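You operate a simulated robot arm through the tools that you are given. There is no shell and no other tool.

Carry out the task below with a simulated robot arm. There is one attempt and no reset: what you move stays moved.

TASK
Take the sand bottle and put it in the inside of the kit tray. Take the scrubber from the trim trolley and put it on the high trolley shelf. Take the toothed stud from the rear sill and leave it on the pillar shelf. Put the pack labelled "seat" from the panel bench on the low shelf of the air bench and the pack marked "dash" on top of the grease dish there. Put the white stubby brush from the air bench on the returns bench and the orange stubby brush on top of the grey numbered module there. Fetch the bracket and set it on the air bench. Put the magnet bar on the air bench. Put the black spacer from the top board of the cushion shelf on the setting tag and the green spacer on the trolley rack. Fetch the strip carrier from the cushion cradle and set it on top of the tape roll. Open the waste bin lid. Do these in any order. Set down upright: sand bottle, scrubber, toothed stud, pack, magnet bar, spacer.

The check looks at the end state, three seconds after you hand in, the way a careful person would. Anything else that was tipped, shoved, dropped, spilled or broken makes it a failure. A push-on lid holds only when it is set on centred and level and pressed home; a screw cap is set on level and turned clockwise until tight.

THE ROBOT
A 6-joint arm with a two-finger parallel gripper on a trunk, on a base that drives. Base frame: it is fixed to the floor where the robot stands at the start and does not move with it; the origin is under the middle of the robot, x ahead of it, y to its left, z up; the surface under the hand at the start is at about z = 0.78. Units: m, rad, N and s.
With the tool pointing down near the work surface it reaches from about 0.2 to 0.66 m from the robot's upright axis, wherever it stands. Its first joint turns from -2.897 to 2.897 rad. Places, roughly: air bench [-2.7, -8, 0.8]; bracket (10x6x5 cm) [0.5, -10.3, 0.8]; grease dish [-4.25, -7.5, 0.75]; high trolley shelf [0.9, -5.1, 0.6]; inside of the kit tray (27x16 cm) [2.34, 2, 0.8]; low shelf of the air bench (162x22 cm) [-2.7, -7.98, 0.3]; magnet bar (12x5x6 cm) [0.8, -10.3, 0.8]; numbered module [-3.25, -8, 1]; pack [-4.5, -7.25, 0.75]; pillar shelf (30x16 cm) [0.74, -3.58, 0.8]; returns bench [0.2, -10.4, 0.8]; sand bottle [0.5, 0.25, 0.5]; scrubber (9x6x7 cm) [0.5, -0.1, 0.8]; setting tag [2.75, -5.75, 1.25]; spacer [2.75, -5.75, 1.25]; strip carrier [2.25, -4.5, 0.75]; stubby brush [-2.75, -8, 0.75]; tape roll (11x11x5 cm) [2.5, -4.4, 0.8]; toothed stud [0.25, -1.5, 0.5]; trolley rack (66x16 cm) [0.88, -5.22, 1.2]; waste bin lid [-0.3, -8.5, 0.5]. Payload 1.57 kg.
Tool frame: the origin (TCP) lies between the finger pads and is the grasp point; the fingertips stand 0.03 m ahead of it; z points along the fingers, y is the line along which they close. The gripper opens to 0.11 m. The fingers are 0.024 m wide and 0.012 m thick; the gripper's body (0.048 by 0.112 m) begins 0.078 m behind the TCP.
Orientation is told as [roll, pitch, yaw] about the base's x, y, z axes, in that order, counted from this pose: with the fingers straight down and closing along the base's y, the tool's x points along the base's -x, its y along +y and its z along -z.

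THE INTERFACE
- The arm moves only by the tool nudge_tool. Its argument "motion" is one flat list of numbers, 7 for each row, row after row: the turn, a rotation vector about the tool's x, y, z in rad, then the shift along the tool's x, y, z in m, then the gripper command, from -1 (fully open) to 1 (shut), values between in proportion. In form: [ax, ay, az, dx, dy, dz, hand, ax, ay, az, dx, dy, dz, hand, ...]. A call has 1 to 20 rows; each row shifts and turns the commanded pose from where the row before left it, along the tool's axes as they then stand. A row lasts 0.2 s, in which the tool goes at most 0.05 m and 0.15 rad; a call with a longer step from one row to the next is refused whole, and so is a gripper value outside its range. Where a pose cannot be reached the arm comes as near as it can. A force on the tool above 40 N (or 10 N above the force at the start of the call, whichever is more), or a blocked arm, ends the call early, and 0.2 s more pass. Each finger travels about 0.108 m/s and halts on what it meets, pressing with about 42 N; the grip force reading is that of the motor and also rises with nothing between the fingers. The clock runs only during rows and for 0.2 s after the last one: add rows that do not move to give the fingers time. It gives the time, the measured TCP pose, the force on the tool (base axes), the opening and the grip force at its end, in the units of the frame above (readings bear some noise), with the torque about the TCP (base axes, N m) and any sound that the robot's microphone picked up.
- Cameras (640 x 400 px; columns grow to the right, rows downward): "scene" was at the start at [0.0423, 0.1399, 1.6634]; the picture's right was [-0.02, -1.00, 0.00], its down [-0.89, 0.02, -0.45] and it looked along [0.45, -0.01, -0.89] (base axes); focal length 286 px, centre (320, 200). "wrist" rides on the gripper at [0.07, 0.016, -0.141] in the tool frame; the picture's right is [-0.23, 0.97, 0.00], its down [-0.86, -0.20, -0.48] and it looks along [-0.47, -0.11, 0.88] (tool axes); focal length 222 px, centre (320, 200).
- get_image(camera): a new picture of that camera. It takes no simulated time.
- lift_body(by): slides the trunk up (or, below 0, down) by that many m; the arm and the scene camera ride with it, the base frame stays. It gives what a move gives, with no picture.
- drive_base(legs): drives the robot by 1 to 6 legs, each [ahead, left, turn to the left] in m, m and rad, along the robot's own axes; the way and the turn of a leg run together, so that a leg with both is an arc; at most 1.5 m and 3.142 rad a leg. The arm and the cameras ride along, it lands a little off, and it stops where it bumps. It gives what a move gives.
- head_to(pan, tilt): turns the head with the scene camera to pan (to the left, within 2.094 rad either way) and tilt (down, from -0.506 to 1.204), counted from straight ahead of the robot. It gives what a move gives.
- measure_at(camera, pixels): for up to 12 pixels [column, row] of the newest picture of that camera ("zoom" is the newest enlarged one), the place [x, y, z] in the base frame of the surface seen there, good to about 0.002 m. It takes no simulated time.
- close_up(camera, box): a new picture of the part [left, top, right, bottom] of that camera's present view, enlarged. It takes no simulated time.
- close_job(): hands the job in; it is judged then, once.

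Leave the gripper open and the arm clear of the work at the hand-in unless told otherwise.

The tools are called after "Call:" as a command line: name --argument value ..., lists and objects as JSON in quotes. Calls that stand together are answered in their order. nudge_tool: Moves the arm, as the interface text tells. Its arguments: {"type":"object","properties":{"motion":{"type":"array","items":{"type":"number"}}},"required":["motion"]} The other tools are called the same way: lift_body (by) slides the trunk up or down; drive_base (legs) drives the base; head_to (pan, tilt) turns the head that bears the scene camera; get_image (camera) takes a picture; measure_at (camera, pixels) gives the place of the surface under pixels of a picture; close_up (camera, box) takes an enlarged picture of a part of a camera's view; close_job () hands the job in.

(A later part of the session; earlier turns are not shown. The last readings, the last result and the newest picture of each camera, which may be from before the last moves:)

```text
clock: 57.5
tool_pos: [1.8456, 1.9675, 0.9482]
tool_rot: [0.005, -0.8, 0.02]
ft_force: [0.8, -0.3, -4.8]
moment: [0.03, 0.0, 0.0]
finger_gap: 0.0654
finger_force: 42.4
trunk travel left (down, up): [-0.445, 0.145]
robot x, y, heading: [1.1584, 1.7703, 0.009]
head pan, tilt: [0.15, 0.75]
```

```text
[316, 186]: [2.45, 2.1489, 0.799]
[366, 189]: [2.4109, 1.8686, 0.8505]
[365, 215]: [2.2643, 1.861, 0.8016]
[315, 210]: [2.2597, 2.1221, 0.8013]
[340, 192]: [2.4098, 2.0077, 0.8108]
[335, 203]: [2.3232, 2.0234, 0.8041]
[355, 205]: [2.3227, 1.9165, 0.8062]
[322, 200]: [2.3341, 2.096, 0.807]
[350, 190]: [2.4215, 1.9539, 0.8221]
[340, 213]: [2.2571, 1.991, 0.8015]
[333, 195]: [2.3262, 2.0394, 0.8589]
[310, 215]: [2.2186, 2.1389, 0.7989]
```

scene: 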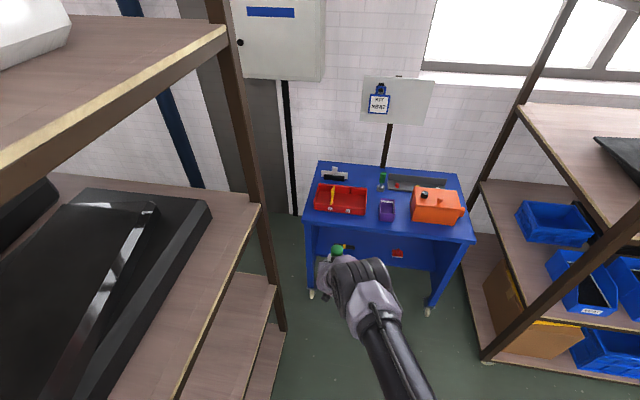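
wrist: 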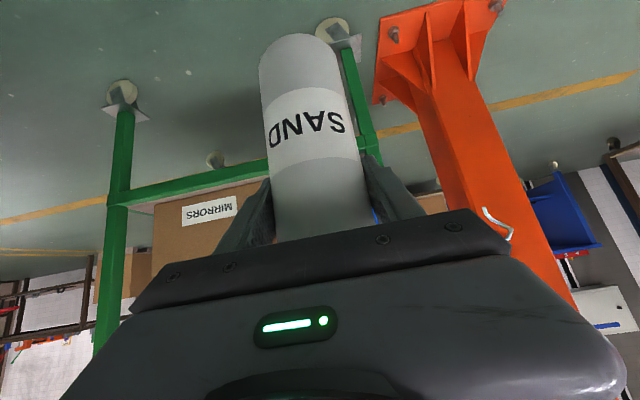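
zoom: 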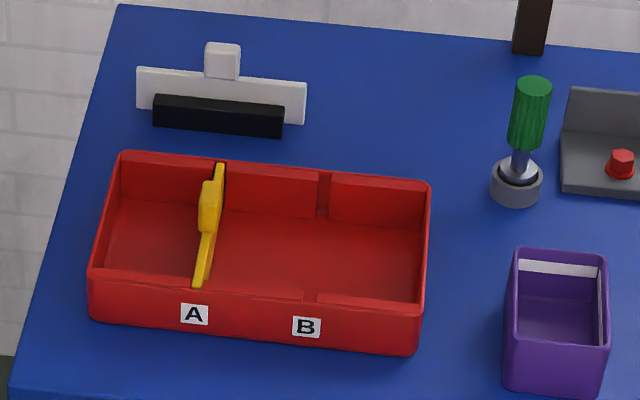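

Tray: floor z≈0.806, rim≈0.85, interior x 2.26–2.42, y 1.87–2.13, with a yellow divider at y≈2.04. The right (B) section centred at about (2.34, 1.95) is free. I raise the trunk 0.1 m and drive 0.48 m forward.

Call:
lift_body --by 0.1

Call:
drive_base --legs '[[0.48, -0.02, 0]]'

Call:
head_to --pan 0.1 --tilt 0.95

Call:
get_image --camera "scene"

```text
clock: 58.8
tool_pos: [1.8463, 1.9677, 1.0475]
tool_rot: [0.006, -0.801, 0.021]
ft_force: [-0.5, -0.2, -5.4]
moment: [-0.03, 0.0, 0.04]
finger_gap: 0.0653
finger_force: 42.1
trunk travel left (down, up): [-0.545, 0.045]
robot x, y, heading: [1.1639, 1.7725, 0.014]
head pan, tilt: [0.15, 0.75]
```

```text
clock: 61.7
tool_pos: [2.3214, 1.9528, 1.0482]
tool_rot: [0.005, -0.799, 0.015]
ft_force: [0.3, -0.4, -5.2]
moment: [-0.02, 0.0, 0.01]
finger_gap: 0.0652
finger_force: 42.1
trunk travel left (down, up): [-0.545, 0.045]
robot x, y, heading: [1.6417, 1.7584, 0.01]
head pan, tilt: [0.15, 0.75]
```

```text
clock: 62.4
tool_pos: [2.3214, 1.9523, 1.048]
tool_rot: [0.004, -0.799, 0.018]
ft_force: [-0.1, 0.0, -5.0]
moment: [-0.05, 0.03, 0.02]
finger_gap: 0.0652
finger_force: 41.8
trunk travel left (down, up): [-0.545, 0.045]
robot x, y, heading: [1.6367, 1.7599, 0.015]
head pan, tilt: [0.099, 0.949]
```

```text
taken
```

scene: 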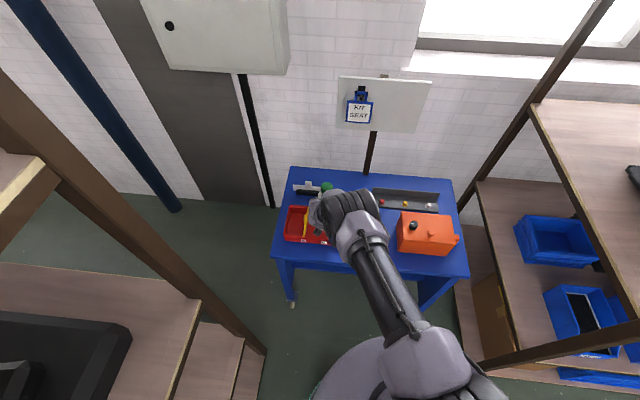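

The bottle is over the tray; I nudge the base 0.02 m forward, lower the trunk 0.09 m, and check the wrist view.

Call:
drive_base --legs '[[0.022, 0, 0]]'

Call:
lift_body --by -0.09

Call:
get_image --camera "wrist"

Call:
close_up --camera "scene" --box '[270, 160, 400, 250]'

```text
clock: 63.2
tool_pos: [2.341, 1.9537, 1.0482]
tool_rot: [0.006, -0.803, 0.02]
ft_force: [0.2, 0.4, -4.4]
moment: [-0.02, 0.0, -0.02]
finger_gap: 0.0653
finger_force: 41.5
trunk travel left (down, up): [-0.545, 0.045]
robot x, y, heading: [1.6518, 1.76, 0.01]
head pan, tilt: [0.099, 0.949]
```

```text
clock: 64.5
tool_pos: [2.3416, 1.9518, 0.9587]
tool_rot: [0.007, -0.801, 0.02]
ft_force: [1.0, 0.9, -4.3]
moment: [0.0, 0.02, 0.04]
finger_gap: 0.0653
finger_force: 42.2
trunk travel left (down, up): [-0.455, 0.135]
robot x, y, heading: [1.6594, 1.7633, 0.012]
head pan, tilt: [0.099, 0.949]
```

```text
taken
```

wrist: 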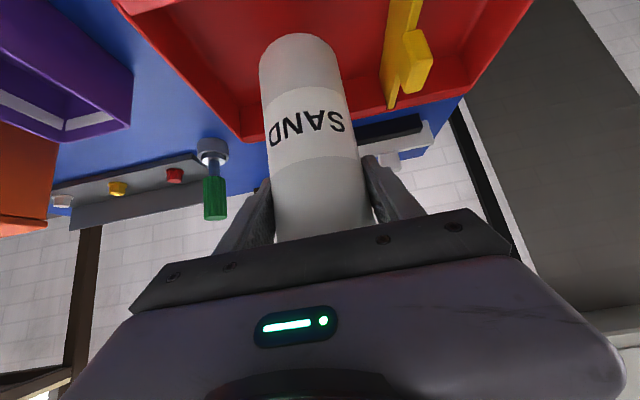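

```text
4.44 times, centred on (335, 205) of scene
```

zoom: 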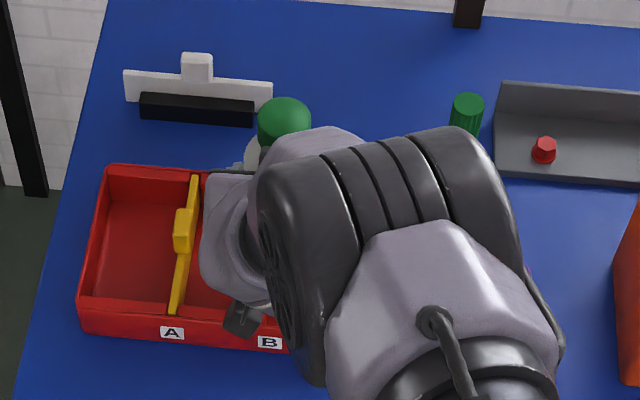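

The bottle is above section B, right of the yellow divider. I lower it ~4 cm gently by rows, watching the force.

Call:
nudge_tool --motion '[0, 0, 0, 0.0093, 0, 0.0091, 1, 0, 0, 0, 0.0093, 0, 0.0091, 1, 0, 0, 0, 0.0079, 0, 0.0077, 1, 0, 0, 0, 0, 0, 0, 1]'

```text
clock: 65.5
tool_pos: [2.3423, 1.953, 0.9224]
tool_rot: [0.005, -0.799, 0.019]
ft_force: [-0.3, -0.1, -4.7]
moment: [-0.01, -0.02, 0.04]
finger_gap: 0.0652
finger_force: 41.9
trunk travel left (down, up): [-0.455, 0.135]
robot x, y, heading: [1.6586, 1.7592, 0.011]
head pan, tilt: [0.099, 0.949]
```

TCP at 0.922, no contact yet (force still -4.7 N). I go down in 2 mm steps.

Call:
nudge_tool --motion '[0, 0, 0, 0.0014, 0, 0.0014, 1, 0, 0, 0, 0.0014, 0, 0.0014, 1, 0, 0, 0, 0.0014, 0, 0.0014, 1, 0, 0, 0, 0, 0, 0, 1]'

```text
clock: 66.5
tool_pos: [2.3412, 1.9524, 0.9167]
tool_rot: [0.007, -0.801, 0.018]
ft_force: [-0.5, -0.9, 2.5]
moment: [-0.26, -0.08, 0.01]
finger_gap: 0.0652
finger_force: 41.9
trunk travel left (down, up): [-0.455, 0.135]
robot x, y, heading: [1.6572, 1.7595, 0.015]
head pan, tilt: [0.099, 0.949]
```

Contact felt (force now +2.5 N) at z=0.9167. I open the fingers to 0.085 and then back out along the tool axis.

Call:
nudge_tool --motion '[0, 0, 0, 0, 0, 0, -0.3, 0, 0, 0, 0, 0, 0, -0.5, 0, 0, 0, 0, 0, 0, -0.5]'

Call:
nudge_tool --motion '[0, 0, 0, 0, 0, -0.03, -0.5, 0, 0, 0, 0, 0, -0.03, -0.5, 0, 0, 0, 0, 0, -0.03, -0.5]'

Call:
get_image --camera "wrist"

```text
clock: 67.3
tool_pos: [2.3421, 1.9532, 0.9158]
tool_rot: [0.006, -0.801, 0.02]
ft_force: [-0.5, -0.1, 0.7]
moment: [-0.01, 0.01, 0.0]
finger_gap: 0.0825
finger_force: 0.0
trunk travel left (down, up): [-0.455, 0.135]
robot x, y, heading: [1.6551, 1.7572, 0.016]
head pan, tilt: [0.099, 0.949]
```

```text
clock: 68.1
tool_pos: [2.2768, 1.9511, 0.9786]
tool_rot: [0.005, -0.801, 0.02]
ft_force: [0.3, 0.2, -0.1]
moment: [-0.03, -0.03, 0.0]
finger_gap: 0.0825
finger_force: 0.0
trunk travel left (down, up): [-0.455, 0.135]
robot x, y, heading: [1.6548, 1.7586, 0.014]
head pan, tilt: [0.099, 0.949]
```

```text
taken
```

wrist: 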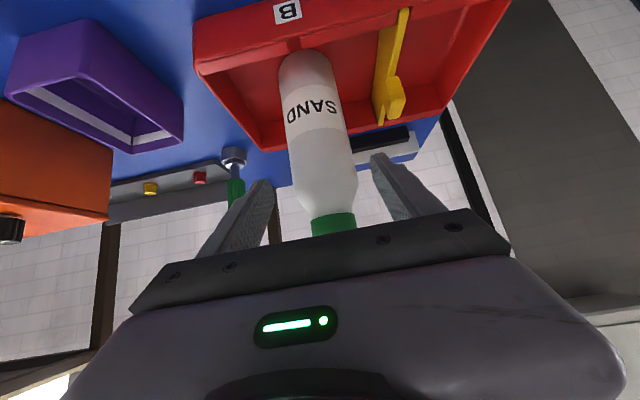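

The SAND bottle stands upright in section B. I back away 0.35 m to x≈1.3 and then bring the tool to pointing down.

Call:
drive_base --legs '[[-0.35, 0, 0]]'

Call:
nudge_tool --motion '[0, 0.134, 0, 0, 0, -0.02, -1, 0, 0.134, 0, 0, 0, -0.02, -1, 0, 0.134, 0, 0, 0, -0.02, -1, 0, 0.133, 0, 0, 0, -0.02, -1, 0, 0.133, 0, 0, 0, -0.02, -1, 0, 0.133, 0, 0, 0, 0, -1, 0, 0, 0, 0, 0, 0, -1]'

Call:
get_image --camera "scene"

```text
clock: 70.3
tool_pos: [1.9251, 1.9438, 0.9786]
tool_rot: [0.006, -0.802, 0.015]
ft_force: [-0.2, 0.4, 0.4]
moment: [0.0, 0.0, 0.01]
finger_gap: 0.0825
finger_force: 0.0
trunk travel left (down, up): [-0.455, 0.135]
robot x, y, heading: [1.302, 1.7538, 0.005]
head pan, tilt: [0.099, 0.949]
```

```text
clock: 72.0
tool_pos: [1.8926, 1.9292, 1.0359]
tool_rot: [-0.053, -0.198, -0.001]
ft_force: [0.1, 0.3, -0.3]
moment: [0.01, 0.01, 0.01]
finger_gap: 0.11
finger_force: 0.1
out of reach, approached as far as the arm can: row 3, 4, 5
trunk travel left (down, up): [-0.455, 0.135]
robot x, y, heading: [1.302, 1.7572, 0.004]
head pan, tilt: [0.099, 0.949]
```

```text
taken
```

scene: 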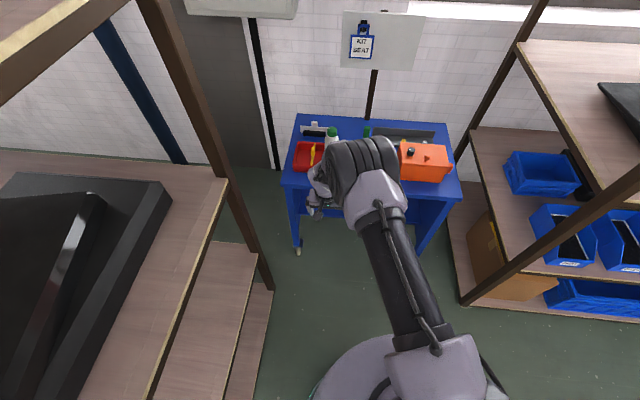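

The pose is nearly upright (pitch -0.198, roll -0.053). I finish levelling the tool and draw it back a bit.

Call:
nudge_tool --motion '[-0.026, 0.1, 0, 0.02, 0, 0, -1, -0.026, 0.098, 0, 0.03, 0, 0, -1, 0, 0, 0, 0.03, 0, -0.02, -1, 0, 0, 0, 0, 0, 0, -1]'

Call:
close_up --camera "scene" --box '[280, 100, 460, 220]'

```text
clock: 73.0
tool_pos: [1.8147, 1.9276, 1.0495]
tool_rot: [-0.002, 0.001, -0.006]
ft_force: [0.6, 0.4, -0.2]
moment: [0.05, 0.0, 0.02]
finger_gap: 0.1102
finger_force: 0.1
trunk travel left (down, up): [-0.455, 0.135]
robot x, y, heading: [1.3098, 1.754, 0.007]
head pan, tilt: [0.099, 0.949]
```

```text
3.33 times, centred on (370, 160) of scene
```

zoom: 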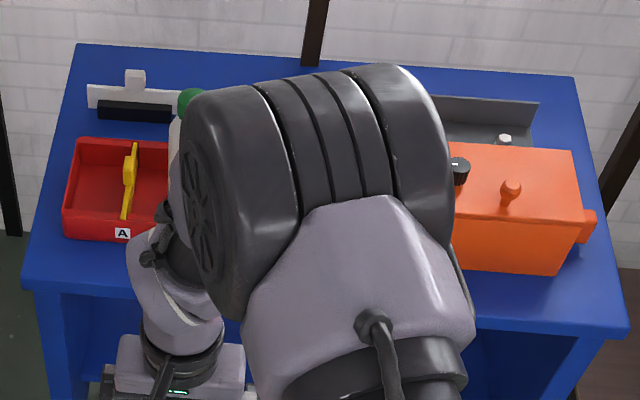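

The bottle's green cap is still upright in the tray. Now I turn right by π (the −y side is free; shelf A is on the +y side) so as to face west, then back to x≈1.45 for passing the jug shelf.

Call:
drive_base --legs '[[0, 0, -1.57], [0, 0, -1.57], [-0.14, 0, 0]]'

Call:
head_to --pan 0.6 --tilt 0.6

Call:
get_image --camera "scene"

```text
clock: 82.0
tool_pos: [0.9358, 1.5884, 1.0496]
tool_rot: [-0.001, -0.001, 3.127]
ft_force: [-0.4, -0.5, 0.0]
moment: [0.01, 0.05, -0.02]
finger_gap: 0.1099
finger_force: 0.1
trunk travel left (down, up): [-0.455, 0.135]
robot x, y, heading: [1.4446, 1.757, 3.14]
head pan, tilt: [0.099, 0.949]
```

```text
clock: 82.9
tool_pos: [0.9345, 1.5894, 1.0498]
tool_rot: [-0.003, -0.002, 3.128]
ft_force: [0.4, -0.2, -0.4]
moment: [0.01, 0.04, 0.04]
finger_gap: 0.1099
finger_force: 0.1
trunk travel left (down, up): [-0.455, 0.135]
robot x, y, heading: [1.4444, 1.7537, 3.137]
head pan, tilt: [0.6, 0.6]
```

```text
taken
```

scene: 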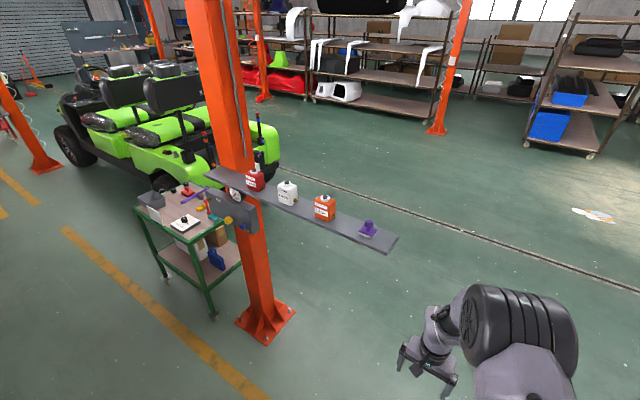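

I check clearances: measure the arm's big elbow joint, the grey box on the column and the jug shelf edge.

Call:
measure_at --camera "scene" --pixels '[[480, 330], [550, 330], [430, 345], [225, 205], [252, 225], [240, 215], [395, 245], [330, 225], [268, 200], [405, 360], [170, 260], [213, 310]]'

```text
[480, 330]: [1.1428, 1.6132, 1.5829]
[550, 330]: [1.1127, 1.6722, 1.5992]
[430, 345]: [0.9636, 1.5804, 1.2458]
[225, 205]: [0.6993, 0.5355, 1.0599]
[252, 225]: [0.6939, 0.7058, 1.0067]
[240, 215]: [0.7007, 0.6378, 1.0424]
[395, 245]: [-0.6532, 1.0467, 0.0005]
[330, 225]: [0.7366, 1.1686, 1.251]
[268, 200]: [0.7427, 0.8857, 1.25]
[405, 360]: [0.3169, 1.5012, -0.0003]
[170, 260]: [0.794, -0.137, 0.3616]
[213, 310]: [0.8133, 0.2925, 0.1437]
```

Jug shelf edge x≈0.75, trolley edge x≈0.81; my tool at x≈0.93 clears both. I drive left (south) 0.9 m and re-check.

Call:
drive_base --legs '[[-0.05, 0.9, 0]]'

```text
clock: 87.7
tool_pos: [0.9689, 0.6722, 1.0492]
tool_rot: [-0.002, -0.001, 3.108]
ft_force: [0.1, -0.1, -0.4]
moment: [0.0, 0.03, 0.04]
finger_gap: 0.1097
finger_force: 0.0
trunk travel left (down, up): [-0.455, 0.135]
robot x, y, heading: [1.4817, 0.83, 3.123]
head pan, tilt: [0.6, 0.6]
```

On track at (1.48, 0.83). I continue south 0.95 m with a small heading correction, then look at the trolley.

Call:
drive_base --legs '[[0.0, 0.95, 0.02]]'

Call:
head_to --pan 0.0 --tilt 0.9

Call:
get_image --camera "scene"

```text
clock: 92.7
tool_pos: [0.9569, -0.2868, 1.0498]
tool_rot: [-0.003, 0.0, 3.126]
ft_force: [0.3, -1.1, -0.2]
moment: [0.0, 0.0, 0.0]
finger_gap: 0.11
finger_force: 0.1
trunk travel left (down, up): [-0.455, 0.135]
robot x, y, heading: [1.4657, -0.1169, 3.137]
head pan, tilt: [0.6, 0.6]
```

```text
clock: 93.7
tool_pos: [0.9581, -0.2862, 1.0491]
tool_rot: [-0.003, -0.002, 3.127]
ft_force: [1.1, 0.2, 0.5]
moment: [0.01, 0.03, -0.01]
finger_gap: 0.1101
finger_force: 0.1
trunk travel left (down, up): [-0.455, 0.135]
robot x, y, heading: [1.4651, -0.1192, 3.139]
head pan, tilt: [0.0, 0.901]
```

```text
taken
```

scene: 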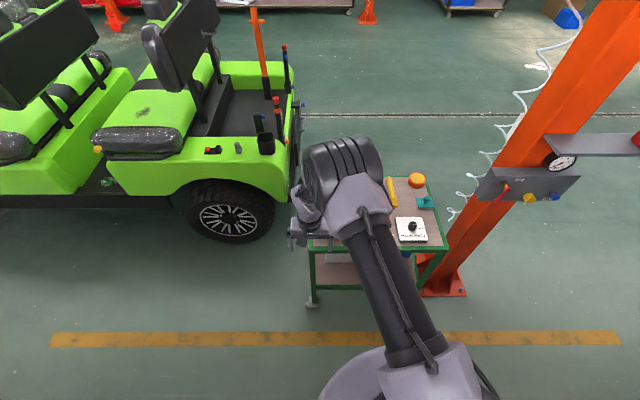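

The trolley is ahead with the scrubber hidden behind the arm. Before grasping, I look south (pan left) to see the destination trolley and pillar shelf so I can pick a suitable grasp.

Call:
head_to --pan 1.35 --tilt 0.2

Call:
get_image --camera "scene"

Call:
close_up --camera "scene" --box '[240, 130, 440, 255]'

```text
clock: 95.2
tool_pos: [0.9577, -0.2856, 1.0489]
tool_rot: [-0.003, -0.001, 3.126]
ft_force: [1.1, 0.3, 0.1]
moment: [0.03, -0.02, 0.03]
finger_gap: 0.1099
finger_force: 0.2
trunk travel left (down, up): [-0.455, 0.135]
robot x, y, heading: [1.4681, -0.1191, 3.136]
head pan, tilt: [1.349, 0.201]
```

```text
taken
```

scene: 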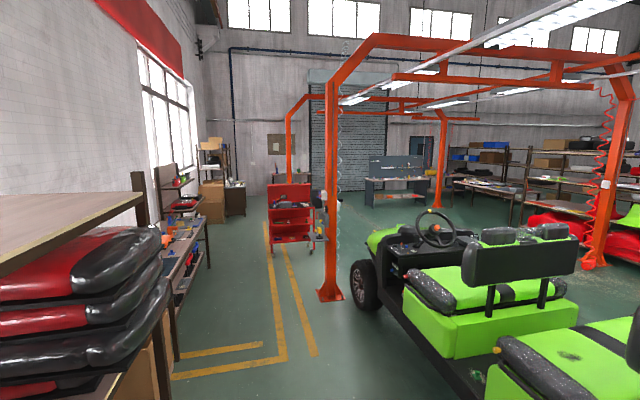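

```text
3.20 times, centred on (340, 192) of scene
```

zoom: 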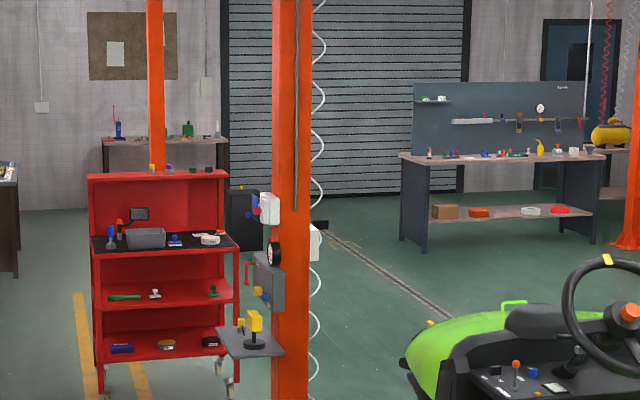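

The red trolley faces north: a top rack, a black worktop, a middle ("high") shelf and a low shelf. The pillar shelf is the grey plate on the column with a yellow item. I measure these to plan the scrubber's grasp angle.

Call:
measure_at --camera "zoom" --pixels '[[100, 245], [237, 247], [165, 249], [160, 307], [232, 297], [100, 305], [160, 270], [185, 290], [160, 345], [95, 178], [220, 172], [165, 350]]'

Call:
measure_at --camera "zoom" --pixels '[[230, 345], [270, 340], [250, 357], [255, 320], [240, 325], [265, 280], [285, 350], [225, 330], [123, 297], [155, 294], [213, 291], [280, 260]]'

```text
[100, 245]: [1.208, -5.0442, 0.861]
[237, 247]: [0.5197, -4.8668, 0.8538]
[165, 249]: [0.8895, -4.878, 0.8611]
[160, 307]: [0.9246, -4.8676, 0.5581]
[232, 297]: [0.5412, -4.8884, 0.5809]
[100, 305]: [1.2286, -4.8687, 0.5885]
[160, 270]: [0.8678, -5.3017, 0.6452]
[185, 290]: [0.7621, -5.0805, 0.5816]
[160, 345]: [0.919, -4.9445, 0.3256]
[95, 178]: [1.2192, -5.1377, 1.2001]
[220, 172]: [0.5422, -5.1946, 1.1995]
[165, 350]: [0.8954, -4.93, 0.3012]
```

```text
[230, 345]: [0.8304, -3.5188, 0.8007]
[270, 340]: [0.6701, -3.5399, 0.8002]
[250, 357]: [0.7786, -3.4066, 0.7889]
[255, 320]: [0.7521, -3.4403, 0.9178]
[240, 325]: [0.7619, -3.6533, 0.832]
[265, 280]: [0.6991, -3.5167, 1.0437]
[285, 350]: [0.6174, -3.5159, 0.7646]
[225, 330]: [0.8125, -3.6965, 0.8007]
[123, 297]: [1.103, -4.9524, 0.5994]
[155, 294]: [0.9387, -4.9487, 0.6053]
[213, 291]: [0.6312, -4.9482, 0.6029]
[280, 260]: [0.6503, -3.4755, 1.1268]
```

The red trolley's middle shelf is at z≈0.58 under a worktop at 0.86, open to the north, with a free spot near x≈0.78. So the scrubber must be gripped with a tilted tool, closing along x. I'll stand south of the trim trolley facing north: turn right 90°, back up 0.6 m, and shift left.

Call:
drive_base --legs '[[0, 0, -1.57], [-0.62, 0, 0]]'

Call:
head_to --pan 0.7 --tilt 0.8

Call:
get_image --camera "scene"

```text
clock: 102.5
tool_pos: [1.3017, -0.233, 1.0506]
tool_rot: [-0.001, -0.002, 1.551]
ft_force: [-0.3, -0.1, 0.5]
moment: [0.02, -0.02, -0.03]
finger_gap: 0.1101
finger_force: 0.0
trunk travel left (down, up): [-0.455, 0.135]
robot x, y, heading: [1.466, -0.7458, 1.558]
head pan, tilt: [1.349, 0.201]
```

```text
clock: 103.5
tool_pos: [1.302, -0.2335, 1.0502]
tool_rot: [-0.003, -0.001, 1.554]
ft_force: [-0.2, -0.2, -0.5]
moment: [-0.02, 0.0, -0.01]
finger_gap: 0.1099
finger_force: 0.1
trunk travel left (down, up): [-0.455, 0.135]
robot x, y, heading: [1.4699, -0.7481, 1.564]
head pan, tilt: [0.7, 0.799]
```

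```text
taken
```

scene: 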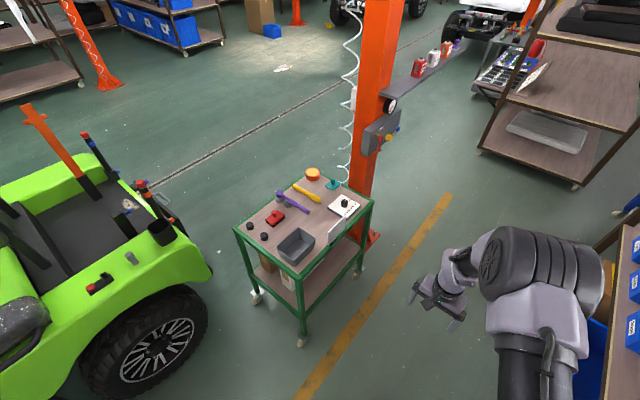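

I zoom on the scrubber at about (272,217).

Call:
close_up --camera "scene" --box '[235, 185, 325, 241]'

Call:
measure_at --camera "zoom" --pixels '[[265, 195], [290, 200], [210, 230], [330, 240], [260, 255], [300, 180], [105, 280], [200, 355], [430, 380], [340, 220], [240, 220], [290, 235]]'

```text
7.11 times, centred on (280, 213) of scene
```

zoom: 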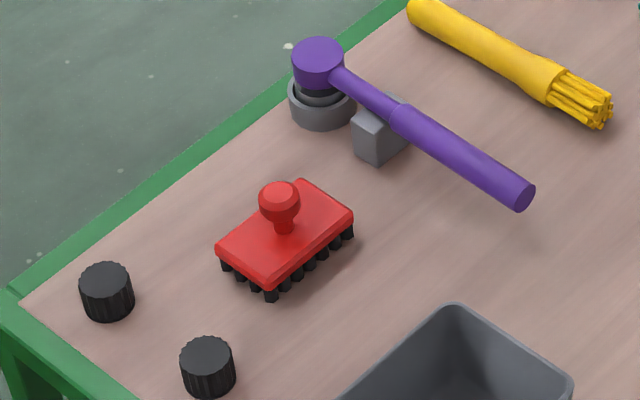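

```text
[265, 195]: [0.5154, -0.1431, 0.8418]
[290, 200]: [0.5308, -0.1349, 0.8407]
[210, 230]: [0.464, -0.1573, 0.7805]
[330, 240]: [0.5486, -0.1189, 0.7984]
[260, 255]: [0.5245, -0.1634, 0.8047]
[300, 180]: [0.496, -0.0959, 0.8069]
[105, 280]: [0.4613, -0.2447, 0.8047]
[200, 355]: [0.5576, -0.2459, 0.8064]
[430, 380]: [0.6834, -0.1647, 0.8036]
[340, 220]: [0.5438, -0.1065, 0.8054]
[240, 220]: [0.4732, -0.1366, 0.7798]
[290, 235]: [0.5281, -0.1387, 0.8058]
```

Call:
measure_at --camera "zoom" --pixels '[[220, 246], [271, 277], [348, 215], [301, 185], [278, 185], [285, 222], [293, 232], [265, 285], [350, 230], [222, 262]]'

```text
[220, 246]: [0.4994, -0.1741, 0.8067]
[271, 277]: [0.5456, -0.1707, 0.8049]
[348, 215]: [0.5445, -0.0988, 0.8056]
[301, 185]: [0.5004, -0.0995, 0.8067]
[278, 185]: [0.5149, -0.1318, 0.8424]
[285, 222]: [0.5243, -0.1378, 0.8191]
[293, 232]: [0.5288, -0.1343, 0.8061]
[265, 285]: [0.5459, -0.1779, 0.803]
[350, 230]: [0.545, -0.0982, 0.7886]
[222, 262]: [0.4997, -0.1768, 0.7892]
```

The scrubber plate spans x 0.495–0.547, y -0.178…-0.093, z 0.795–0.806, with a knob in its middle. While in open space I tilt the tool forward (pitch about -0.8) and extend a little.

Call:
nudge_tool --motion '[0, -0.134, 0, -0.02, 0, 0, -1, 0, -0.134, 0, -0.02, 0, 0.003, -1, 0, -0.134, 0, -0.02, 0, 0.005, -1, 0, -0.133, 0, -0.018, 0, 0.008, -1, 0, -0.133, 0, -0.016, 0, 0.011, -1, 0, -0.133, 0, 0, 0, 0, -1, 0, 0, 0, 0, 0, 0, -1]'

```text
clock: 105.2
tool_pos: [1.3134, -0.1609, 1.0445]
tool_rot: [-0.037, -0.662, 1.562]
ft_force: [0.8, -0.2, 0.0]
moment: [0.0, -0.02, 0.01]
finger_gap: 0.1099
finger_force: 0.0
out of reach, approached as far as the arm can: row 3, 4, 5
trunk travel left (down, up): [-0.455, 0.135]
robot x, y, heading: [1.4609, -0.7445, 1.564]
head pan, tilt: [0.7, 0.799]
```

I complete the tilt: add -0.138 pitch and cancel the -0.037 roll.

Call:
nudge_tool --motion '[-0.018, -0.07, 0, 0, 0, 0, -1, -0.019, -0.068, 0, 0, 0, 0, -1, 0, 0, 0, 0, 0, 0, -1]'

Call:
drive_base --legs '[[-0.02, 0.72, 0]]'

Call:
get_image --camera "wrist"

Call:
head_to --pan 0.2 --tilt 0.95

Call:
get_image --camera "scene"

```text
clock: 106.0
tool_pos: [1.3081, -0.159, 1.0448]
tool_rot: [-0.013, -0.799, 1.566]
ft_force: [0.1, 0.3, 0.4]
moment: [0.0, 0.03, -0.03]
finger_gap: 0.1102
finger_force: 0.2
out of reach, approached as far as the arm can: row 2
trunk travel left (down, up): [-0.455, 0.135]
robot x, y, heading: [1.4666, -0.745, 1.558]
head pan, tilt: [0.7, 0.799]
```

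```text
clock: 109.9
tool_pos: [0.5928, -0.1642, 1.0442]
tool_rot: [-0.013, -0.797, 1.554]
ft_force: [0.1, 0.6, 0.4]
moment: [-0.04, -0.02, -0.04]
finger_gap: 0.1099
finger_force: 0.1
trunk travel left (down, up): [-0.455, 0.135]
robot x, y, heading: [0.7433, -0.7529, 1.546]
head pan, tilt: [0.7, 0.799]
```

```text
taken
```

wrist: 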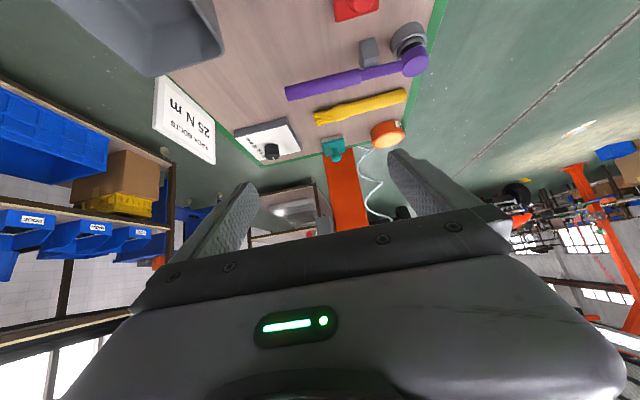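

```text
clock: 110.8
tool_pos: [0.5936, -0.1627, 1.0458]
tool_rot: [-0.016, -0.797, 1.552]
ft_force: [0.1, -0.2, 0.4]
moment: [0.0, -0.01, 0.0]
finger_gap: 0.1101
finger_force: 0.0
trunk travel left (down, up): [-0.455, 0.135]
robot x, y, heading: [0.7422, -0.7554, 1.549]
head pan, tilt: [0.201, 0.949]
```

```text
taken
```

scene: 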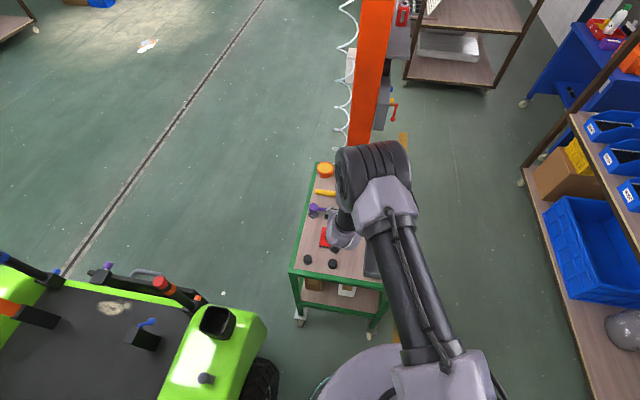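

The TCP is above the trolley. For comfortable reach I back the base 0.1 m, then bring the tool to the pre-grasp point (0.521, -0.248, 0.912) while correcting yaw.

Call:
drive_base --legs '[[-0.1, 0, 0]]'

Call:
nudge_tool --motion '[-0.014, 0, -0.007, 0.0215, 0.0182, 0.0256, -1, -0.014, 0, -0.007, 0.0215, 0.0182, 0.0256, -1, 0, 0, 0, 0.0215, 0.0182, 0.0256, -1, 0, 0, 0, 0.0215, 0.0182, 0.0256, -1, 0, 0, 0, 0, 0, 0, -1]'

Call:
get_image --camera "wrist"

```text
clock: 112.0
tool_pos: [0.5912, -0.2653, 1.0457]
tool_rot: [-0.015, -0.8, 1.553]
ft_force: [0.1, -1.5, 0.1]
moment: [0.0, 0.03, 0.01]
finger_gap: 0.1101
finger_force: 0.0
trunk travel left (down, up): [-0.455, 0.135]
robot x, y, heading: [0.7406, -0.8545, 1.544]
head pan, tilt: [0.201, 0.949]
```

```text
clock: 113.2
tool_pos: [0.5234, -0.2507, 0.9111]
tool_rot: [-0.001, -0.797, 1.571]
ft_force: [-0.7, 0.1, -0.1]
moment: [-0.01, 0.01, 0.02]
finger_gap: 0.1102
finger_force: 0.0
trunk travel left (down, up): [-0.455, 0.135]
robot x, y, heading: [0.7441, -0.8564, 1.54]
head pan, tilt: [0.201, 0.949]
```

```text
taken
```

wrist: 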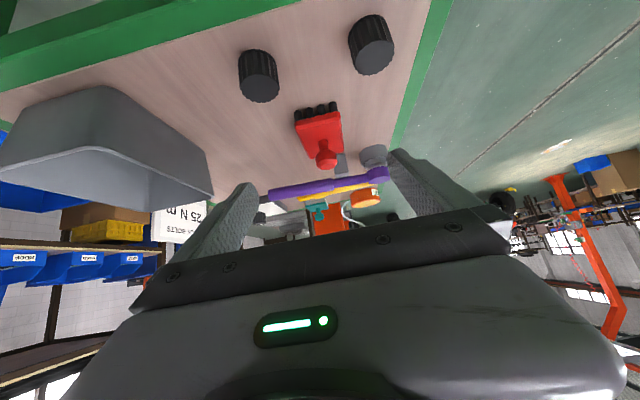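

Well aligned; the scrubber is centred between the fingers at wrist (320,135). I advance 0.12 m along the fingers first.

Call:
nudge_tool --motion '[0, 0, 0, 0, 0.001, 0.04, -1, 0, 0, 0, 0, 0.001, 0.04, -1, 0, 0, 0, 0, 0, 0.04, -1, 0, 0, 0, 0, 0, 0, -1]'

Call:
get_image --camera "wrist"

```text
clock: 114.2
tool_pos: [0.5236, -0.1999, 0.8643]
tool_rot: [0.0, -0.797, 1.571]
ft_force: [0.6, -0.7, 0.4]
moment: [0.01, 0.02, -0.01]
finger_gap: 0.1099
finger_force: 0.0
out of reach, approached as far as the arm can: row 2, 3
trunk travel left (down, up): [-0.455, 0.135]
robot x, y, heading: [0.7407, -0.8539, 1.545]
head pan, tilt: [0.201, 0.949]
```

```text
taken
```

wrist: 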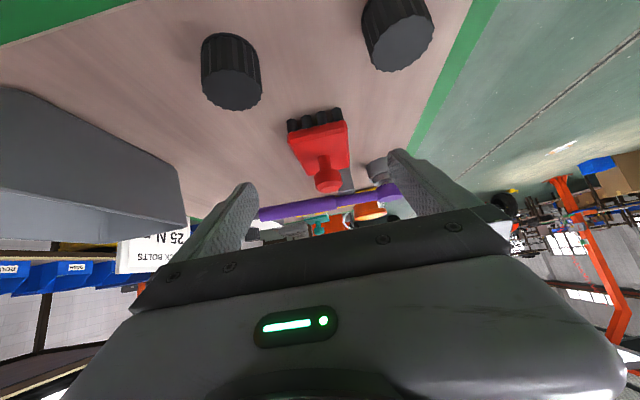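

The arm is at its reach limit here. I lower the trunk 0.052 m (to the grasp height) and then drive the base forward 0.05 m so the fingers slide along both sides of the plate.

Call:
lift_body --by -0.052

Call:
drive_base --legs '[[0.052, 0.003, 0]]'

Call:
get_image --camera "wrist"

```text
clock: 115.1
tool_pos: [0.5235, -0.2, 0.8132]
tool_rot: [0.001, -0.796, 1.571]
ft_force: [0.1, -0.2, 0.0]
moment: [0.0, -0.01, 0.0]
finger_gap: 0.1098
finger_force: 0.1
trunk travel left (down, up): [-0.403, 0.187]
robot x, y, heading: [0.7409, -0.8538, 1.546]
head pan, tilt: [0.201, 0.949]
```

```text
clock: 116.0
tool_pos: [0.5225, -0.1468, 0.8125]
tool_rot: [0.002, -0.797, 1.571]
ft_force: [0.1, 0.1, 0.0]
moment: [-0.04, -0.02, 0.01]
finger_gap: 0.1101
finger_force: 0.0
trunk travel left (down, up): [-0.403, 0.187]
robot x, y, heading: [0.7369, -0.8007, 1.545]
head pan, tilt: [0.201, 0.949]
```

```text
taken
```

wrist: 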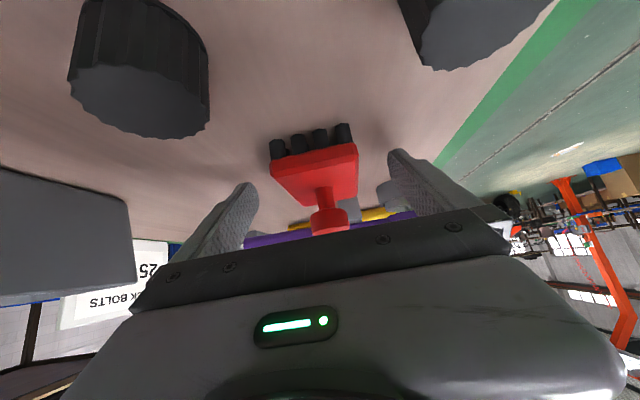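

The plate sits between the fingers. I close the gripper.

Call:
nudge_tool --motion '[0, 0, 0, 0, 0, 0, -0.3, 0, 0, 0, 0, 0, 0, 0.2, 0, 0, 0, 0, 0, 0, 1, 0, 0, 0, 0, 0, 0, 1, 0, 0, 0, 0, 0, 0, 1]'

Call:
get_image --camera "wrist"

```text
clock: 117.2
tool_pos: [0.5216, -0.1481, 0.8126]
tool_rot: [-0.001, -0.8, 1.572]
ft_force: [-1.7, 0.6, 4.1]
moment: [0.04, 0.01, 0.0]
finger_gap: 0.0539
finger_force: 42.0
trunk travel left (down, up): [-0.403, 0.187]
robot x, y, heading: [0.7368, -0.8064, 1.542]
head pan, tilt: [0.201, 0.949]
```

```text
taken
```

wrist: 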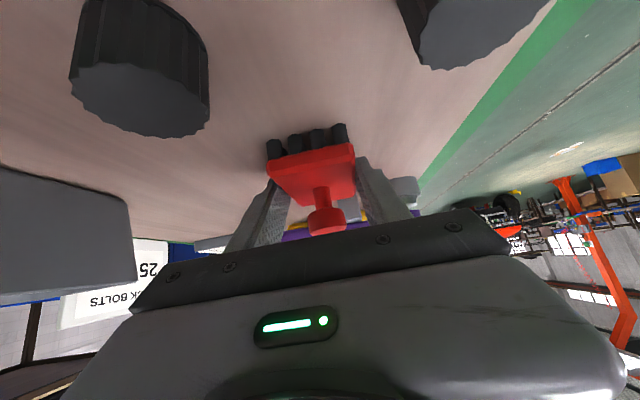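

Gripped at 0.054 with 42 N. I lift the trunk 0.18 m and check it holds.

Call:
lift_body --by 0.18

Call:
get_image --camera "wrist"

```text
clock: 119.2
tool_pos: [0.5222, -0.1467, 0.9921]
tool_rot: [-0.001, -0.797, 1.569]
ft_force: [0.1, -0.2, -1.5]
moment: [0.03, 0.04, -0.01]
finger_gap: 0.0542
finger_force: 41.8
trunk travel left (down, up): [-0.583, 0.007]
robot x, y, heading: [0.7375, -0.808, 1.544]
head pan, tilt: [0.201, 0.949]
```

```text
taken
```

wrist: 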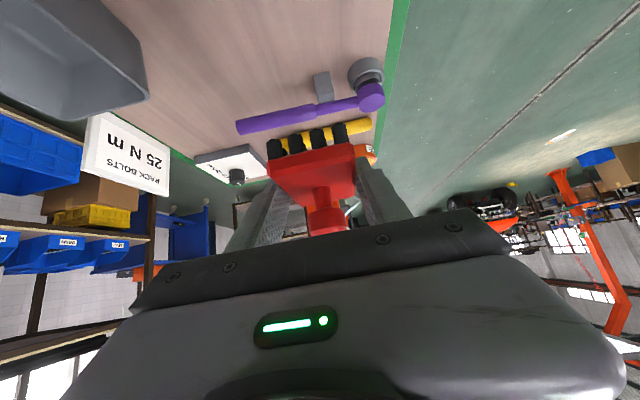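

The scrubber is held well. Now I move right (east) 0.55 m into the aisle, then turn left by π to face south (the arm sweeps over the open aisle/cart side at z≈1).

Call:
drive_base --legs '[[0, -0.6, 0], [0, 0, 1.55], [0, 0, 1.58]]'

Call:
head_to --pan 0.0 --tilt 0.4

Call:
get_image --camera "scene"

```text
clock: 130.2
tool_pos: [1.5393, -1.4801, 0.9922]
tool_rot: [0.002, -0.798, -1.621]
ft_force: [0.3, 0.5, -2.0]
moment: [0.03, -0.03, -0.01]
finger_gap: 0.0541
finger_force: 41.6
trunk travel left (down, up): [-0.583, 0.007]
robot x, y, heading: [1.3536, -0.8156, -1.644]
head pan, tilt: [0.201, 0.949]
```

```text
clock: 131.2
tool_pos: [1.5396, -1.4809, 0.992]
tool_rot: [0.001, -0.798, -1.621]
ft_force: [-0.5, -0.4, -0.1]
moment: [-0.02, -0.01, -0.02]
finger_gap: 0.054
finger_force: 42.2
trunk travel left (down, up): [-0.583, 0.007]
robot x, y, heading: [1.3545, -0.8133, -1.65]
head pan, tilt: [0.0, 0.4]
```

```text
taken
```

scene: 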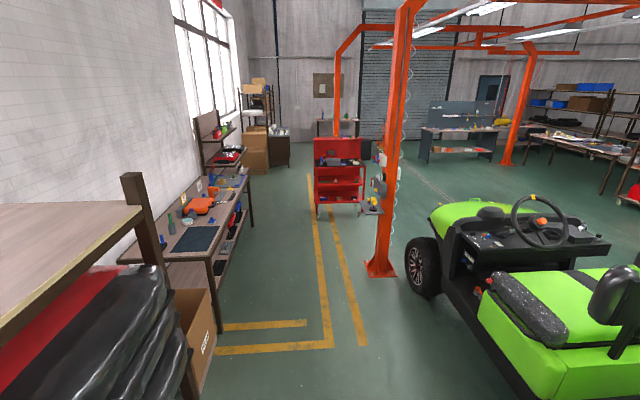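

Facing south with a clear aisle ahead. I measure the bench on the left, the carton, cart side and column foot to choose the driving line.

Call:
measure_at --camera "scene" --pixels '[[212, 262], [222, 330], [250, 205], [200, 380], [375, 275], [395, 275], [410, 260], [480, 330], [365, 207], [375, 200], [150, 230], [190, 205]]'

Call:
close_up --camera "scene" --box '[290, 120, 400, 220]'

```text
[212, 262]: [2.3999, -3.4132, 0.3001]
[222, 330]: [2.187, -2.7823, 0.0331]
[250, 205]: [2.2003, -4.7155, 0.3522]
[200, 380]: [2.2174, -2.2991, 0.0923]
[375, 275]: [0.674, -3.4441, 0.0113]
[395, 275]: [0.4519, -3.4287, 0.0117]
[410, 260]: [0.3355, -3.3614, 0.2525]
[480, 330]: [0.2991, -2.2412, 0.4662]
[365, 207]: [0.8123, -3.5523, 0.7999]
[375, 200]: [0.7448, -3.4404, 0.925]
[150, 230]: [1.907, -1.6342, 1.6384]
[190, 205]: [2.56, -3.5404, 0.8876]
```

```text
4.00 times, centred on (345, 170) of scene
```

zoom: 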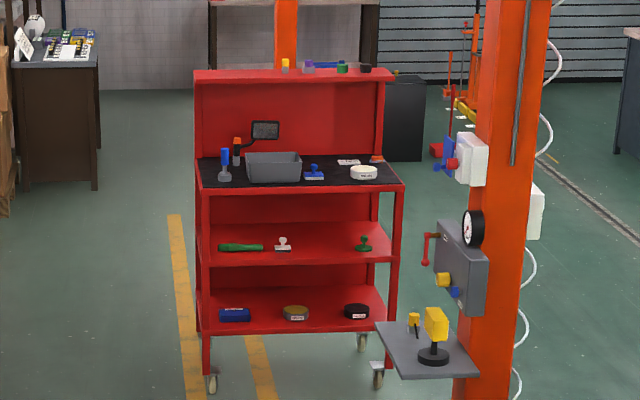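

The aisle between the pillar shelf (x≤0.83) and bench (x≥2.19) is wide. I drive south ~3.2 m with a heading correction.

Call:
drive_base --legs '[[1.1, 0, 0.08], [1.1, 0, 0], [1.0, 0, 0]]'

Call:
head_to --pan -0.4 --tilt 0.7

Call:
get_image --camera "scene"

```text
clock: 146.9
tool_pos: [1.5929, -4.6723, 0.9913]
tool_rot: [-0.001, -0.797, -1.529]
ft_force: [0.1, -0.2, 0.0]
moment: [-0.01, -0.01, -0.01]
finger_gap: 0.0538
finger_force: 42.5
trunk travel left (down, up): [-0.583, 0.007]
robot x, y, heading: [1.3514, -4.0274, -1.556]
head pan, tilt: [0.0, 0.4]
```

```text
clock: 147.8
tool_pos: [1.5947, -4.6736, 0.992]
tool_rot: [0.0, -0.8, -1.53]
ft_force: [0.9, -0.4, -0.1]
moment: [0.03, -0.02, -0.02]
finger_gap: 0.0543
finger_force: 42.2
trunk travel left (down, up): [-0.583, 0.007]
robot x, y, heading: [1.348, -4.024, -1.551]
head pan, tilt: [-0.4, 0.7]
```

```text
taken
```

scene: 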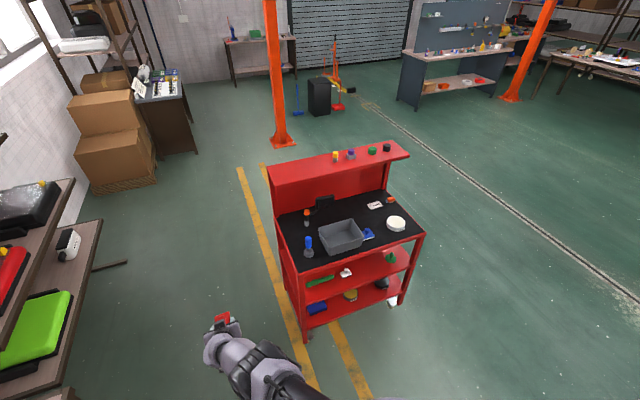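

Zooming on the red trolley's middle shelf for exact geometry.

Call:
close_up --camera "scene" --box '[260, 215, 440, 328]'

Call:
measure_at --camera "zoom" --pixels '[[215, 235], [300, 205], [310, 220], [380, 195], [350, 230], [460, 160], [400, 195], [130, 200], [580, 80], [330, 225], [370, 210], [420, 180]]'

```text
3.54 times, centred on (350, 272) of scene
```

zoom: 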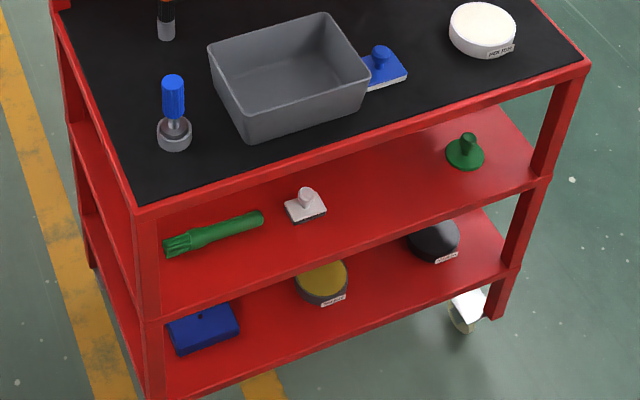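

```text
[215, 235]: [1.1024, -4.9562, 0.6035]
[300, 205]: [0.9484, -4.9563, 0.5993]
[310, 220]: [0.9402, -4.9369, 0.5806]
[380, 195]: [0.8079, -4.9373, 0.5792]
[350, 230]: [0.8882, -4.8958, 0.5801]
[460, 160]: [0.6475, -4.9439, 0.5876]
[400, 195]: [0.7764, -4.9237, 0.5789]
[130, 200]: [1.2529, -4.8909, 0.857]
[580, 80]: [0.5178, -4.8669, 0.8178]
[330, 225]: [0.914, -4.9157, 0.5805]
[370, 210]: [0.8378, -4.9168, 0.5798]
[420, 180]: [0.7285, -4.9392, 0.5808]
```

Shelf z=0.580; free stretch x≈0.68–0.91, front edge y≈-4.865. Target: scrubber centre (0.79, -4.935). I shift right (west) 0.8 m and 0.05 m ahead, keeping the tool north of the trolley.

Call:
drive_base --legs '[[0.05, -0.8, -0.02]]'

Call:
head_to --pan 0.1 --tilt 0.9

Call:
get_image --camera "scene"

```text
clock: 152.1
tool_pos: [0.7662, -4.7293, 0.9918]
tool_rot: [0.002, -0.797, -1.567]
ft_force: [0.0, -0.7, -1.6]
moment: [-0.02, 0.02, 0.04]
finger_gap: 0.054
finger_force: 41.9
trunk travel left (down, up): [-0.583, 0.007]
robot x, y, heading: [0.5441, -4.0737, -1.595]
head pan, tilt: [-0.4, 0.7]
```

```text
clock: 153.0
tool_pos: [0.766, -4.7297, 0.9917]
tool_rot: [0.0, -0.798, -1.567]
ft_force: [0.5, 0.1, -1.3]
moment: [0.06, -0.01, 0.0]
finger_gap: 0.054
finger_force: 41.6
trunk travel left (down, up): [-0.583, 0.007]
robot x, y, heading: [0.5479, -4.0749, -1.6]
head pan, tilt: [0.099, 0.901]
```

```text
taken
```

scene: 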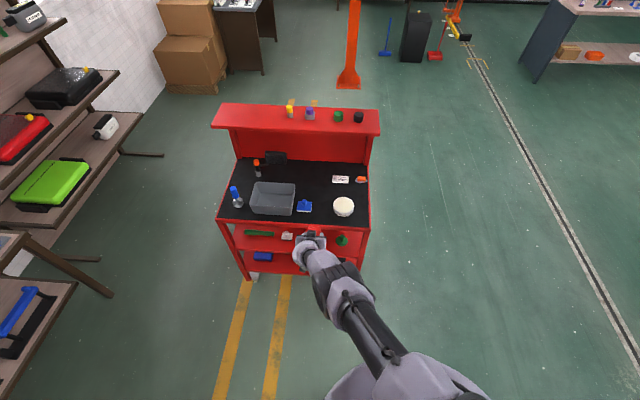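

I lower the trunk 0.34 m in front of the trolley (TCP to ≈0.65), keeping the scrubber ~8 cm north of the shelf edge.

Call:
lift_body --by -0.34

Call:
get_image --camera "wrist"

Call:
get_image --camera "scene"

```text
clock: 156.3
tool_pos: [0.7658, -4.7297, 0.6538]
tool_rot: [0.0, -0.796, -1.566]
ft_force: [-0.6, 0.0, -0.1]
moment: [0.01, 0.0, 0.0]
finger_gap: 0.0541
finger_force: 42.2
trunk travel left (down, up): [-0.243, 0.347]
robot x, y, heading: [0.546, -4.0728, -1.592]
head pan, tilt: [0.099, 0.901]
```

```text
taken
```

wrist: 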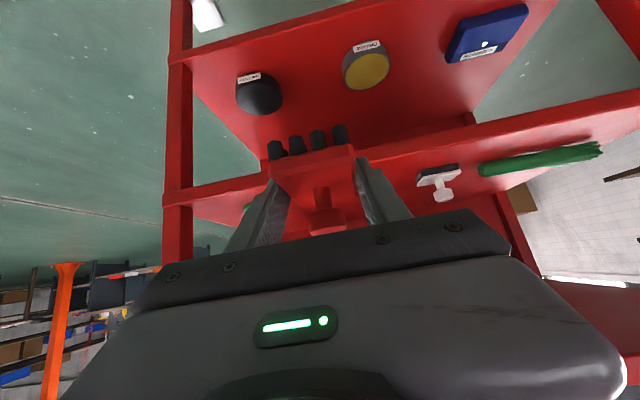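

```text
taken
```

scene: 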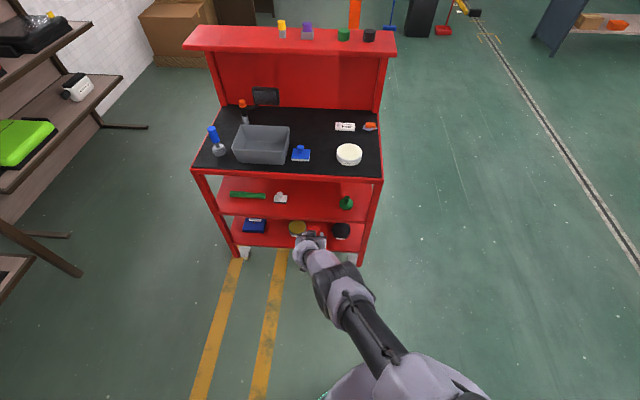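

The scrubber bottom is ≈4 cm above shelf level and in front of the opening. I drive ahead 0.193 m with a 0.03 m left correction.

Call:
drive_base --legs '[[0.1, 0.03, 0]]'

Call:
get_image --camera "wrist"

Call:
close_up --camera "scene" --box '[180, 100, 400, 280]'

```text
clock: 157.5
tool_pos: [0.798, -4.8305, 0.6508]
tool_rot: [-0.001, -0.796, -1.564]
ft_force: [-0.4, -0.2, -0.9]
moment: [-0.03, 0.0, -0.01]
finger_gap: 0.0541
finger_force: 41.9
trunk travel left (down, up): [-0.243, 0.347]
robot x, y, heading: [0.5764, -4.1784, -1.588]
head pan, tilt: [0.099, 0.901]
```

```text
taken
```

wrist: 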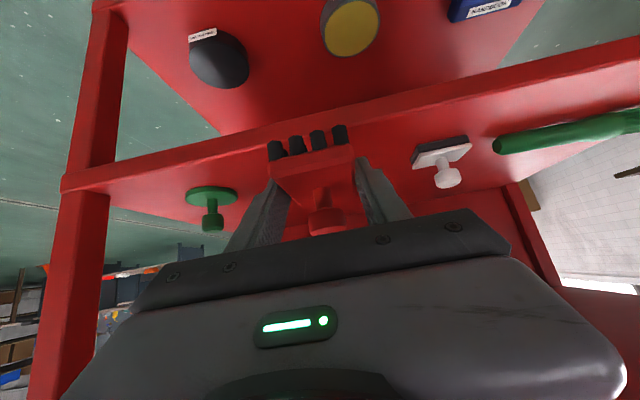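

```text
2.22 times, centred on (290, 190) of scene
```

zoom: 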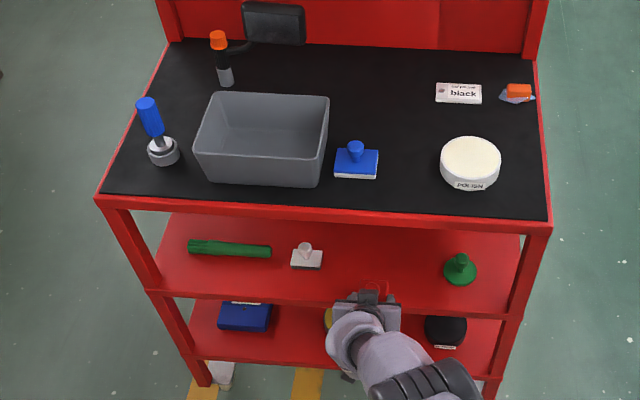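

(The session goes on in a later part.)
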